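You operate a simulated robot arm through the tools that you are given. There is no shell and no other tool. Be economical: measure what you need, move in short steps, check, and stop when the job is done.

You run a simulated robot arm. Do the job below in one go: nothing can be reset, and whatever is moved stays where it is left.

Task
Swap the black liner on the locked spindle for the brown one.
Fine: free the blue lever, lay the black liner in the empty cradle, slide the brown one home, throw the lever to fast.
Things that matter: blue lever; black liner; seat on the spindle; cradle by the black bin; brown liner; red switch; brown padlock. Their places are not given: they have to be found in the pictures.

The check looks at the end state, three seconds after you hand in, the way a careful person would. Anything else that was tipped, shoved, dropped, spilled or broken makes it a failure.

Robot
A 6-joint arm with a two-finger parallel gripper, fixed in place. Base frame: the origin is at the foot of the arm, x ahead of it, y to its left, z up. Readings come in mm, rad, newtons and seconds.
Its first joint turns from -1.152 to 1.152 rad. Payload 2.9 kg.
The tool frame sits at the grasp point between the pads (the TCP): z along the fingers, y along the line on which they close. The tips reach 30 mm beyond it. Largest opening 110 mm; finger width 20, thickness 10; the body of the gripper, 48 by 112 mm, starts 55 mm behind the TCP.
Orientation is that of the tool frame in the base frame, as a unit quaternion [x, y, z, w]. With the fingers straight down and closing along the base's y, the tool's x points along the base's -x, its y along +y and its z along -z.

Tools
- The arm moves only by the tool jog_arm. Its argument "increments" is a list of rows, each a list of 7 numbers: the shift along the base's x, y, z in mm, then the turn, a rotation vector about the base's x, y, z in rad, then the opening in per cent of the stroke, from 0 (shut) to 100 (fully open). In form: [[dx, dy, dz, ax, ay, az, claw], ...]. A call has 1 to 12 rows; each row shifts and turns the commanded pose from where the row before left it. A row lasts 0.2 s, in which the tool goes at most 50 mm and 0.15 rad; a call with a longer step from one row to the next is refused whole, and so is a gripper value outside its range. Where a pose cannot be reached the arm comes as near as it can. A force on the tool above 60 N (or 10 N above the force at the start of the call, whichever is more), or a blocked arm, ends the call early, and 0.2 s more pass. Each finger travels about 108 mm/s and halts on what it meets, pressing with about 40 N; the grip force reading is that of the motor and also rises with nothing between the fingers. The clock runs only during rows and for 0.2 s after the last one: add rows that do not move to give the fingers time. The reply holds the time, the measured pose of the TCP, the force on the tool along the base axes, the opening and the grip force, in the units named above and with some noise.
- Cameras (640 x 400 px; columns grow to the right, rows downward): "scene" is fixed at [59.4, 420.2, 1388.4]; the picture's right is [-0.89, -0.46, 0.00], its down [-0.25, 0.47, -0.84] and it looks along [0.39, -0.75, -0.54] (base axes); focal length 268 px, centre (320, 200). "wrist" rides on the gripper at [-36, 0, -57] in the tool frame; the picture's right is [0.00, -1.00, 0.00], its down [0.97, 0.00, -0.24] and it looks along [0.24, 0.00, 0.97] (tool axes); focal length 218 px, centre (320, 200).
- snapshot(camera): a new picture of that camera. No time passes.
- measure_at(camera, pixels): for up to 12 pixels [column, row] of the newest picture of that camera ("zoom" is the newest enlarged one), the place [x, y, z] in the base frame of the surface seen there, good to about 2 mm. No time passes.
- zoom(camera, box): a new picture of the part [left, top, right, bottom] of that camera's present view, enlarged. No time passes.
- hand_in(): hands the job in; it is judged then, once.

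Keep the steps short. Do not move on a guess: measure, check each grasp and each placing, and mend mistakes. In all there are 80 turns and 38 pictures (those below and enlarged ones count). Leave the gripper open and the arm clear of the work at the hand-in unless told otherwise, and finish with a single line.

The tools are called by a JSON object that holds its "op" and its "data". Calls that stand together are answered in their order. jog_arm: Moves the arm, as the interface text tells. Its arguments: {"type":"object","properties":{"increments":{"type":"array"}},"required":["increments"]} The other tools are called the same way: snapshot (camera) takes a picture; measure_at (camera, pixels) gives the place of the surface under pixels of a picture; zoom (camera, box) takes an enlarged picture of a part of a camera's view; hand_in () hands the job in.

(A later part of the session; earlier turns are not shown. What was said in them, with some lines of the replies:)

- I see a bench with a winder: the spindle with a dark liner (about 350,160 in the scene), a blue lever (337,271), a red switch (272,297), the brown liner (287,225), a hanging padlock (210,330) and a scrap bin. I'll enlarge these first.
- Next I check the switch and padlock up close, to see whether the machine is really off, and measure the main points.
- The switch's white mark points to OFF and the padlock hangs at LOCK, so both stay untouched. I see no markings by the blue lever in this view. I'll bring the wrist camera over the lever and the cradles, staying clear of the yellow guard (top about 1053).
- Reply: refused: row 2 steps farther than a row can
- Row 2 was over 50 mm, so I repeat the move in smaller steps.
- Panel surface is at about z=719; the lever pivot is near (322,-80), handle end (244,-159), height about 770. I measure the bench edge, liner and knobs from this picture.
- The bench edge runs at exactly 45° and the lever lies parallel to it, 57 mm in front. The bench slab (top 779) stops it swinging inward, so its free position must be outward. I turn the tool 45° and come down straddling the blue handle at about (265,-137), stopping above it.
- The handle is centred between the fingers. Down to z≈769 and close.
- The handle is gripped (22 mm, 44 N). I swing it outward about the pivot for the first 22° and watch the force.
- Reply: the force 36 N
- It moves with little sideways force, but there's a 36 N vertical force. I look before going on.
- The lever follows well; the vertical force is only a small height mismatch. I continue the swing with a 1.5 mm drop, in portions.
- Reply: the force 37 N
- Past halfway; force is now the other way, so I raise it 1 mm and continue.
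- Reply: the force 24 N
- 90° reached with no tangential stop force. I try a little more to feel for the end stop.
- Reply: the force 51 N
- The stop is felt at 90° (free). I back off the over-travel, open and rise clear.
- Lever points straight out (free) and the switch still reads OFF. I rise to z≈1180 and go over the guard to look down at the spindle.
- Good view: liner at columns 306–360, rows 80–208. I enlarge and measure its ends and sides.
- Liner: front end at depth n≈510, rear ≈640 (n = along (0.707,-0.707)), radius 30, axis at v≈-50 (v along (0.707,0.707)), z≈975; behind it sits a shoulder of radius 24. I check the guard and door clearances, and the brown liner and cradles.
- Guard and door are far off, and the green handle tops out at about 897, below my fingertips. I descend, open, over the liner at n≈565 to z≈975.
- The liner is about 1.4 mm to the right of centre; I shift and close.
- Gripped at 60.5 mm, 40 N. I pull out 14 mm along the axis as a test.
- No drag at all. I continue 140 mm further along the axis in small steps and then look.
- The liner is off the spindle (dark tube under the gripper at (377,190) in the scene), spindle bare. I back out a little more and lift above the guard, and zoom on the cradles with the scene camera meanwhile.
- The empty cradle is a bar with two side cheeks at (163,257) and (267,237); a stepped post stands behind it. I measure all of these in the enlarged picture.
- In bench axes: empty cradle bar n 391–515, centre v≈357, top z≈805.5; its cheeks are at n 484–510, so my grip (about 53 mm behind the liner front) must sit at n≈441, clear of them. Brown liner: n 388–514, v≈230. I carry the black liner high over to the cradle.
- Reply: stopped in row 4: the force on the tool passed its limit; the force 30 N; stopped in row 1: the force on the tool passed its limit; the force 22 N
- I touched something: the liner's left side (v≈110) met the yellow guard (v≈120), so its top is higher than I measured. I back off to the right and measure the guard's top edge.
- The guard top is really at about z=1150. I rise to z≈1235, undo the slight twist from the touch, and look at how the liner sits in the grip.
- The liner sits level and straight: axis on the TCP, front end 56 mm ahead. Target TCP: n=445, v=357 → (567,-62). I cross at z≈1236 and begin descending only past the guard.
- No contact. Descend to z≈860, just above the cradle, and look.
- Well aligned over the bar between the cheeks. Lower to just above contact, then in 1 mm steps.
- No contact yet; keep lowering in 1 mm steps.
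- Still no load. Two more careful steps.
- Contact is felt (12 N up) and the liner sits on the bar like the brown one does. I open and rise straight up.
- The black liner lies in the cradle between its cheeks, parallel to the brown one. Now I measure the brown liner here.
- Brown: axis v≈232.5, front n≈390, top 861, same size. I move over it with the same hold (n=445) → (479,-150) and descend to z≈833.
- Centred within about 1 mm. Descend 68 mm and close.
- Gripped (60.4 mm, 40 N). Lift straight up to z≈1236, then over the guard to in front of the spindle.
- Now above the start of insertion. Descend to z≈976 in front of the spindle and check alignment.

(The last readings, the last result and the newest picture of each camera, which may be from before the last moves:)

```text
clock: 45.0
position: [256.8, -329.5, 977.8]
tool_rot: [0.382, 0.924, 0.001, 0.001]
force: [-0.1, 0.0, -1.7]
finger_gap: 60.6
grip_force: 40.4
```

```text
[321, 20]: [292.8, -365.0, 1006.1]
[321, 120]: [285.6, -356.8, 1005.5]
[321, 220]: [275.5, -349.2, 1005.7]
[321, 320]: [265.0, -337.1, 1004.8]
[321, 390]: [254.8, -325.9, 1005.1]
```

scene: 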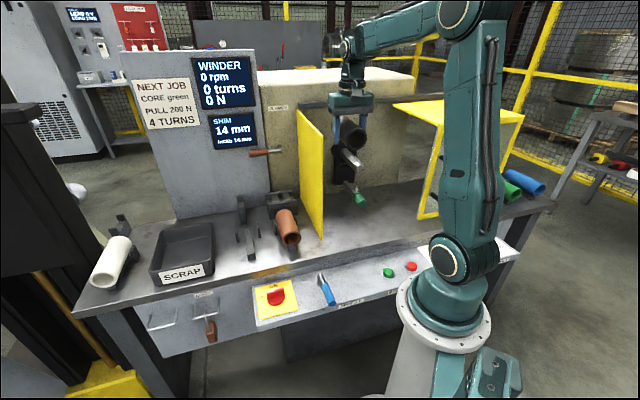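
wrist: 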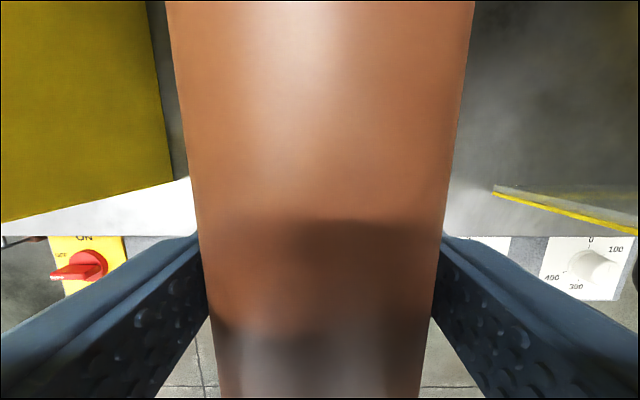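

The brown top is about 0.8 mm high and 1 mm right versus where the black one sat. I correct that and advance 42 mm, past the tip of the spindle, watching the force.

{"op": "jog_arm", "data": {"increments": [[0.6, 0.6, -1, 0, 0, 0, 45], [5, -5, 0, 0, 0, 0, 45], [5, -5, 0, 0, 0, 0, 45], [5, -5, 0, 0, 0, 0, 45], [5, -5, 0, 0, 0, 0, 45], [5, -5, 0, 0, 0, 0, 45], [5, -5, 0, 0, 0, 0, 45], [0, 0, 0, 0, 0, 0, 45]]}}

{"op": "zoom", "data": {"camera": "scene", "box": [320, 130, 420, 220]}}

```text
clock: 46.8
position: [288.2, -359.0, 975.7]
tool_rot: [0.381, 0.924, 0.0, 0.002]
force: [-1.4, 0.9, 4.8]
finger_gap: 60.3
grip_force: 40.5
```

```text
4.44 times, centred on (370, 175) of scene
```

zoom: 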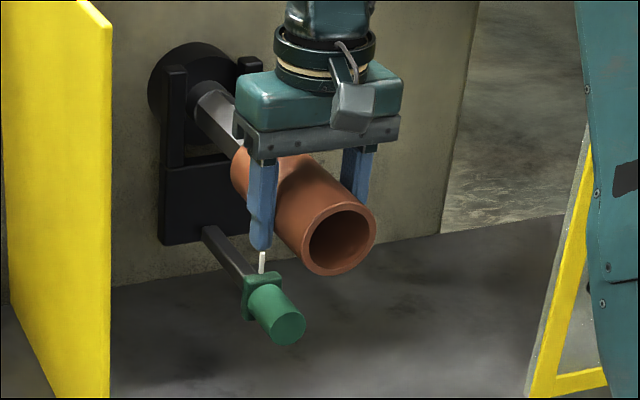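

The spindle has entered the bore with light force (about 6 N up). I raise 0.4 mm and slide on 85 mm.

{"op": "jog_arm", "data": {"increments": [[5, -5, 0.4, 0, 0, 0, 45], [5, -5, 0, 0, 0, 0, 45], [6, -6, 0, 0, 0, 0, 45], [6, -6, 0, 0, 0, 0, 45], [6, -6, 0, 0, 0, 0, 45], [0, 0, 0, 0, 0, 0, 45]]}}

{"op": "jog_arm", "data": {"increments": [[6, -6, 0, 0, 0, 0, 45], [6, -6, 0, 0, 0, 0, 45], [6, -6, 0, 0, 0, 0, 45], [6, -6, 0, 0, 0, 0, 45], [6, -6, 0, 0, 0, 0, 45], [0, 0, 0, 0, 0, 0, 45]]}}

```text
clock: 48.2
position: [317.2, -387.0, 975.9]
tool_rot: [0.382, 0.924, 0.001, 0.001]
force: [-3.1, 3.0, 11.2]
finger_gap: 60.2
grip_force: 39.5
```

```text
clock: 49.6
position: [347.6, -416.0, 977.0]
tool_rot: [0.381, 0.924, 0.001, 0.001]
force: [-3.9, 3.4, 12.4]
finger_gap: 60.4
grip_force: 40.2
```

Sliding smoothly; about 25 mm remain. Raise 0.5 mm and go on in finer steps to the shoulder.

{"op": "jog_arm", "data": {"increments": [[3, -3, 0.5, 0, 0, 0, 45], [3, -3, 0, 0, 0, 0, 45], [3, -3, 0, 0, 0, 0, 45], [3, -3, 0, 0, 0, 0, 45], [2, -2, 0, 0, 0, 0, 45], [0, 0, 0, 0, 0, 0, 45]]}}

{"op": "jog_arm", "data": {"increments": [[1, -1, 0, 0, 0, 0, 45], [1, -1, 0, 0, 0, 0, 45], [0, 0, 0, 0, 0, 0, 45]]}}

```text
clock: 51.0
position: [359.7, -430.9, 976.9]
tool_rot: [0.382, 0.924, 0.0, 0.002]
force: [0.0, -0.4, 0.1]
finger_gap: 60.3
grip_force: 40.0
```

```text
clock: 51.8
position: [362.9, -432.2, 976.6]
tool_rot: [0.381, 0.924, 0.0, 0.001]
force: [-0.4, 0.3, -1.8]
finger_gap: 60.2
grip_force: 40.5
```

No axial force yet (n≈562). Continue by small steps until the shoulder is felt.

{"op": "jog_arm", "data": {"increments": [[1, -1, 0, 0, 0, 0, 45], [1, -1, 0, 0, 0, 0, 45], [0, 0, 0, 0, 0, 0, 45]]}}

{"op": "jog_arm", "data": {"increments": [[1, -1, 0, 0, 0, 0, 45], [1, -1, 0, 0, 0, 0, 45], [0, 0, 0, 0, 0, 0, 45]]}}

```text
clock: 52.6
position: [363.0, -434.6, 977.2]
tool_rot: [0.383, 0.924, 0.001, 0.0]
force: [-11.2, 12.3, 4.5]
finger_gap: 60.0
grip_force: 40.2
```

```text
clock: 53.4
position: [365.1, -435.5, 976.0]
tool_rot: [0.382, 0.924, 0.002, -0.002]
force: [-16.2, 16.6, -0.1]
finger_gap: 60.3
grip_force: 40.1
```

The shoulder is felt (about 23 N axial) at n≈565, the same as the black liner's seat. Open and rise straight up, then check.

{"op": "jog_arm", "data": {"increments": [[0, 0, 0, 0, 0, 0, 55], [0, 0, 0, 0, 0, 0, 70], [0, 0, 0, 0, 0, 0, 90], [0, 0, 0, 0, 0, 0, 90]]}}

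{"op": "jog_arm", "data": {"increments": [[0, 0, 20, 0, 0, 0, 90], [0, 0, 40, 0, 0, 0, 90], [0, 0, 45, 0, 0, 0, 100], [0, 0, 45, 0, 0, 0, 100], [-8, 8, 45, 0, 0, 0, 100], [0, 0, 0, 0, 0, 0, 100]]}}

{"op": "snapshot", "data": {"camera": "wrist"}}

{"op": "measure_at", "data": {"camera": "wrist", "pixels": [[332, 40], [332, 50], [332, 60], [332, 70], [332, 80], [332, 90], [332, 150], [332, 190], [332, 200], [332, 205], [332, 210]]}}

```text
clock: 54.4
position: [367.8, -436.3, 977.7]
tool_rot: [0.382, 0.924, 0.0, 0.001]
force: [-0.2, -0.5, 0.2]
finger_gap: 99.1
grip_force: 0.0
```

```text
clock: 55.8
position: [357.9, -428.5, 1172.3]
tool_rot: [0.382, 0.924, 0.0, 0.002]
force: [-0.4, 0.9, -0.2]
finger_gap: 110.1
grip_force: 0.0
```

```text
5 pictures are left
```

wrist: 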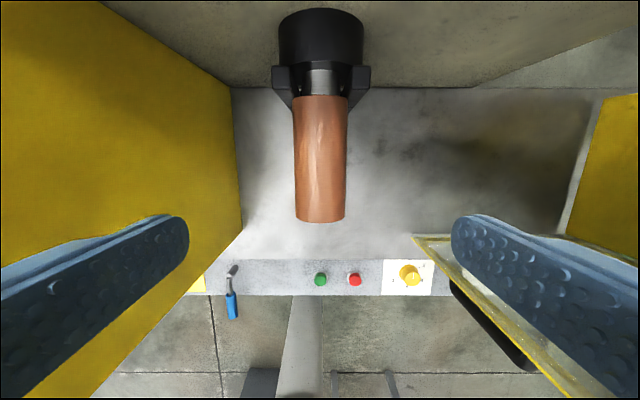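

```text
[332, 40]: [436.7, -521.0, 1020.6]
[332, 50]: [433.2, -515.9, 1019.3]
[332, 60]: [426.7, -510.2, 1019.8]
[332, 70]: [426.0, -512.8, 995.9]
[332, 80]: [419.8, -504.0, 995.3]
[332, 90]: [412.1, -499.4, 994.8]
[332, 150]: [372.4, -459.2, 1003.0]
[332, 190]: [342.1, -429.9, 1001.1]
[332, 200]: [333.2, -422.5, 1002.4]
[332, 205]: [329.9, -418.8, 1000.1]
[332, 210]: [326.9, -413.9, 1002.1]
```

{"op": "measure_at", "data": {"camera": "wrist", "pixels": [[321, 92], [321, 95], [321, 98], [321, 101], [320, 130], [320, 170], [320, 215], [320, 219], [320, 221]]}}

{"op": "zoom", "data": {"camera": "wrist", "box": [260, 50, 380, 130]}}

```text
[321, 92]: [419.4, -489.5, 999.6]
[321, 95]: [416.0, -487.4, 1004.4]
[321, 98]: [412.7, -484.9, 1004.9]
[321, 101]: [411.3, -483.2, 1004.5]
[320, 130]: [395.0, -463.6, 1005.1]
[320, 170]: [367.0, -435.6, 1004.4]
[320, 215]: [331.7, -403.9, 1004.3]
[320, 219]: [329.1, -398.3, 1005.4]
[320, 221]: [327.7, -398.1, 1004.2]
```

```text
5.00 times, centred on (320, 90) of wrist
```

zoom: 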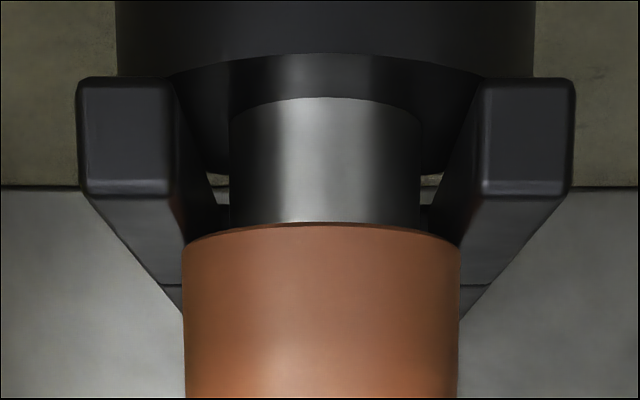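

Brown rear is at n≈639, matching the black one's former place (≈640) within measuring error. The push force was modest, so to be sure it's home I re-grip and press a bit more firmly.

{"op": "jog_arm", "data": {"increments": [[2, -3, -45, 0, 0, 0, 100], [0, 0, -45, 0, 0, 0, 100], [0, 0, -45, 0, 0, 0, 100], [0, 0, -40, 0, 0, 0, 100], [0, 0, -20, 0, 0, 0, 100], [0, 0, 0, 0, 0, 0, 80], [0, 0, 0, 0, 0, 0, 60], [0, 0, 0, 0, 0, 0, 45], [0, 0, 0, 0, 0, 0, 45], [0, 0, 0, 0, 0, 0, 45]]}}

{"op": "jog_arm", "data": {"increments": [[1, -1, 0, 0, 0, 0, 45], [1, -1, 0, 0, 0, 0, 45], [0, 0, 0, 0, 0, 0, 45]]}}

{"op": "jog_arm", "data": {"increments": [[1, -1, 0, 0, 0, 0, 45], [1, -1, 0, 0, 0, 0, 45], [0, 0, 0, 0, 0, 0, 45]]}}

```text
clock: 58.0
position: [360.3, -432.3, 976.0]
tool_rot: [0.382, 0.924, 0.001, 0.001]
force: [0.6, 0.3, 0.0]
finger_gap: 60.5
grip_force: 40.0
```

```text
clock: 58.8
position: [361.0, -432.7, 975.9]
tool_rot: [0.383, 0.924, 0.001, 0.0]
force: [-13.0, 14.9, 4.4]
finger_gap: 60.4
grip_force: 39.9
```

```text
clock: 59.6
position: [364.0, -435.1, 976.1]
tool_rot: [0.383, 0.924, 0.002, -0.003]
force: [-18.2, 17.2, 1.0]
finger_gap: 60.6
grip_force: 39.8
```

Resistance was immediate and the pads slipped at about 25 N, so the liner is against its shoulder. Release, rise above the guard (z≥1200) and remeasure.

{"op": "jog_arm", "data": {"increments": [[0, 0, 0, 0, 0, 0, 60], [0, 0, 0, 0, 0, 0, 80], [0, 0, 0, 0, 0, 0, 90], [0, 0, 0, 0, 0, 0, 90], [0, 0, 20, 0, 0, 0, 90], [0, 0, 40, 0, 0, 0, 90], [0, 0, 45, 0, 0, 0, 100], [0, 0, 45, 0, 0, 0, 100], [-8, 8, 45, 0, 0, 0, 100], [-5, 5, 40, 0, 0, 0, 100], [0, 0, 0, 0, 0, 0, 100]]}}

{"op": "snapshot", "data": {"camera": "scene"}}

{"op": "measure_at", "data": {"camera": "scene", "pixels": [[362, 162], [357, 171], [366, 168], [360, 178], [326, 290], [322, 276], [331, 303], [345, 150]]}}

```text
clock: 62.0
position: [350.5, -422.7, 1212.4]
tool_rot: [0.383, 0.924, 0.0, 0.001]
force: [0.1, -0.5, 0.3]
finger_gap: 110.0
grip_force: 0.0
```

```text
3 pictures are left
```

scene: 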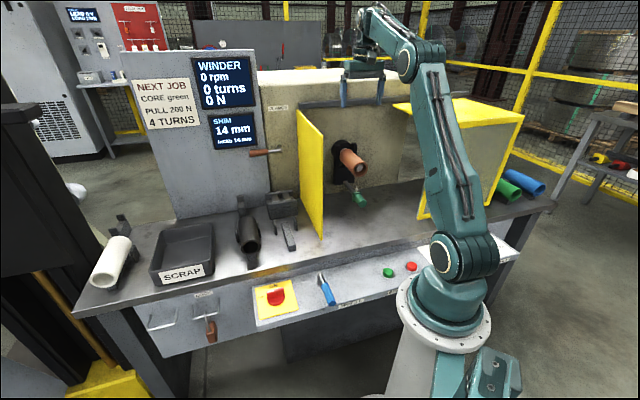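

```text
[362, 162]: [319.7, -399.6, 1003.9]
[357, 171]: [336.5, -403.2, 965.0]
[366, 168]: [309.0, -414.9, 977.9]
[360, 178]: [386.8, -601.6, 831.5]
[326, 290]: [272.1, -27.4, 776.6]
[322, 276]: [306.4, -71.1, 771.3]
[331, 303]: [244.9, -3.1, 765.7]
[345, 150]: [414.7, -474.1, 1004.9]
```

Brown liner on the spindle (front at n≈510–512, as the black was), black in the cradle. Now back to the lever: over the guard, then above the handle at (265,-23).

{"op": "jog_arm", "data": {"increments": [[-9.4, 44.4, 0, 0, 0, 0, 100], [-9.4, 44.4, 0, 0, 0, 0, 100], [-9.4, 44.4, 0, 0, 0, 0, 100], [-9.4, 44.4, 0, 0, 0, 0, 80], [-9.4, 44.4, 0, 0, 0, 0, 60], [-9.4, 44.4, 0, 0, 0, 0, 45], [-9.4, 44.4, 0, 0, 0, 0, 45], [-9.4, 44.4, 0, 0, 0, 0, 45], [-9.4, 44.4, 0, 0, 0, 0, 45], [0, 0, -40, 0, 0, 0, 45], [0, 0, -45, 0, 0, 0, 45], [0, 0, 0, 0, 0, 0, 45]]}}

{"op": "jog_arm", "data": {"increments": [[0, 0, -45, 0, 0, 0, 45], [0, 0, -45, 0, 0, 0, 45], [0, 0, -45, 0, 0, 0, 45], [0, 0, -45, 0, 0, 0, 45], [0, 0, -45, 0, 0, 0, 45], [0, 0, -45, 0, 0, 0, 45], [0, 0, -25, 0, 0, 0, 45], [0, 0, 0, 0, 0, 0, 45]]}}

{"op": "snapshot", "data": {"camera": "wrist"}}

```text
clock: 64.6
position: [267.1, -23.2, 1127.1]
tool_rot: [0.383, 0.924, 0.0, 0.001]
force: [0.4, 0.0, -0.1]
finger_gap: 49.7
grip_force: 0.0
```

```text
clock: 66.4
position: [268.2, -23.6, 831.9]
tool_rot: [0.382, 0.924, 0.0, 0.001]
force: [-0.2, 0.3, 0.2]
finger_gap: 49.3
grip_force: 0.1
```

```text
2 pictures are left
```

wrist: 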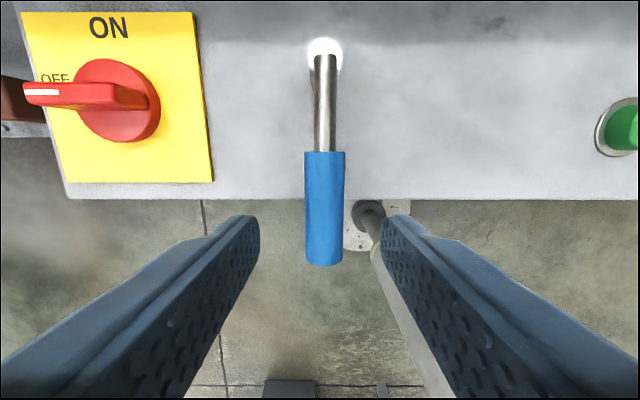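

Handle centred. Down to z≈769.5 and close.

{"op": "jog_arm", "data": {"increments": [[-1.2, -0.6, -32, 0, 0, 0, 45], [0, 0, -30, 0, 0, 0, 45], [0, 0, 0, 0, 0, 0, 20], [0, 0, 0, 0, 0, 0, 10], [0, 0, 0, 0, 0, 0, 10]]}}

```text
clock: 67.6
position: [266.0, -24.9, 770.2]
tool_rot: [0.382, 0.924, 0.001, 0.0]
force: [-4.9, -6.8, -7.6]
finger_gap: 22.1
grip_force: 45.4
```

Gripped. I swing it back in along the same arc, in portions.

{"op": "jog_arm", "data": {"increments": [[-6.7, -8.0, 0, 0, 0, 0.131, 10], [-5.7, -8.8, 0, 0, 0, 0.131, 10], [-4.5, -9.5, 0, 0, 0, 0.131, 10], [-3.1, -10, 0, 0, 0, 0.131, 10]]}}

{"op": "jog_arm", "data": {"increments": [[-1.9, -10.3, 0, 0, 0, 0.131, 10], [-0.5, -10.5, 0, 0, 0, 0.131, 10], [0.9, -10.4, 0, 0, 0, 0.131, 10], [2.2, -10.3, 0, 0, 0, 0.131, 10]]}}

{"op": "jog_arm", "data": {"increments": [[3.6, -9.8, 0, 0, 0, 0.131, 10], [4.8, -9.3, 0, 0, 0, 0.131, 10], [6.0, -8.6, 0, 0, 0, 0.131, 10], [7.0, -7.8, 0, 0, 0, 0.131, 10], [0, 0, 0, 0, 0, 0, 10]]}}

```text
clock: 68.6
position: [244.5, -59.7, 769.0]
tool_rot: [0.128, 0.992, 0.001, -0.002]
force: [-14.9, -1.8, -39.7]
finger_gap: 22.1
grip_force: 45.2
```

```text
clock: 69.6
position: [244.5, -102.9, 769.4]
tool_rot: [-0.133, 0.991, 0.001, -0.003]
force: [-22.6, -8.3, -32.4]
finger_gap: 22.0
grip_force: 44.6
```

```text
clock: 70.8
position: [265.5, -137.5, 769.2]
tool_rot: [-0.385, 0.923, 0.0, -0.003]
force: [-25.6, -11.2, -13.4]
finger_gap: 21.9
grip_force: 45.1
```

Back at the start angle; I press a little further to feel the fast-end stop.

{"op": "jog_arm", "data": {"increments": [[2.5, -2.5, 0, 0, 0, 0.04, 10], [2, -2, 0, 0, 0, 0.03, 10], [0, 0, 0, 0, 0, 0, 10]]}}

```text
clock: 71.6
position: [268.3, -139.0, 769.2]
tool_rot: [-0.415, 0.91, 0.007, -0.004]
force: [-30.5, 7.3, -17.4]
finger_gap: 22.8
grip_force: 45.0
```

The stop is felt. Ease off, open, rise clear, and look.

{"op": "jog_arm", "data": {"increments": [[-2.5, 2, 0, 0, 0, -0.05, 10], [0, 0, 0, 0, 0, 0, 30], [0, 0, 0, 0, 0, 0, 45], [0, 0, 0, 0, 0, 0, 45], [0, 0, 30, 0, 0, 0, 45], [0, 0, 45, 0, 0, 0, 45], [-5, 5, 45, 0, 0, 0, 70], [-10, 10, 45, 0, 0, 0, 100], [-10, 10, 45, 0, 0, 0, 100], [-10, 10, 45, 0, 0, 0, 100], [0, 0, 0, 0, 0, 0, 100]]}}

{"op": "snapshot", "data": {"camera": "scene"}}

{"op": "measure_at", "data": {"camera": "scene", "pixels": [[319, 278], [337, 268], [351, 265]]}}

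```text
clock: 74.0
position: [234.3, -105.1, 1024.8]
tool_rot: [-0.393, 0.919, 0.001, 0.001]
force: [0.1, 0.3, -1.0]
finger_gap: 109.9
grip_force: 0.1
```

```text
1 pictures are left
```

scene: 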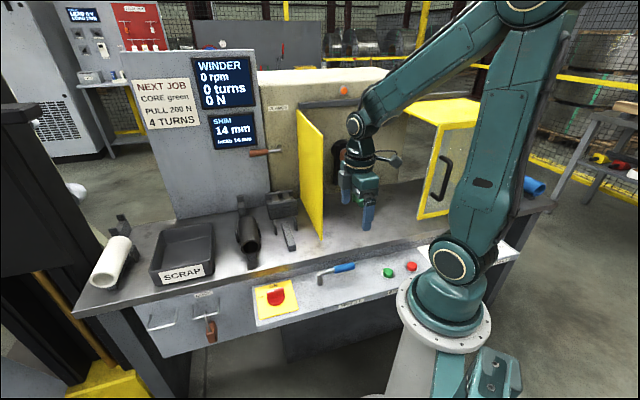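

```text
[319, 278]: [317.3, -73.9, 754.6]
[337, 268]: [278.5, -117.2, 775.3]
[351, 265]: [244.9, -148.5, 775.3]
```

The lever is back exactly where it began (same three points within 1 mm), which is fast. The switch still shows OFF, the padlock is untouched, black is in the cradle and the arm is clear with the gripper open. I hand in.

{"op": "hand_in", "data": {}}

```text
The job is handed in.
```

The brown liner is on the spindle against its shoulder, the black liner is in the empty cradle, and the blue lever is back at fast; the red switch (still OFF) and padlock were not touched, but on the way over the carried black liner lightly bumped the yellow guard, with no visible shift.
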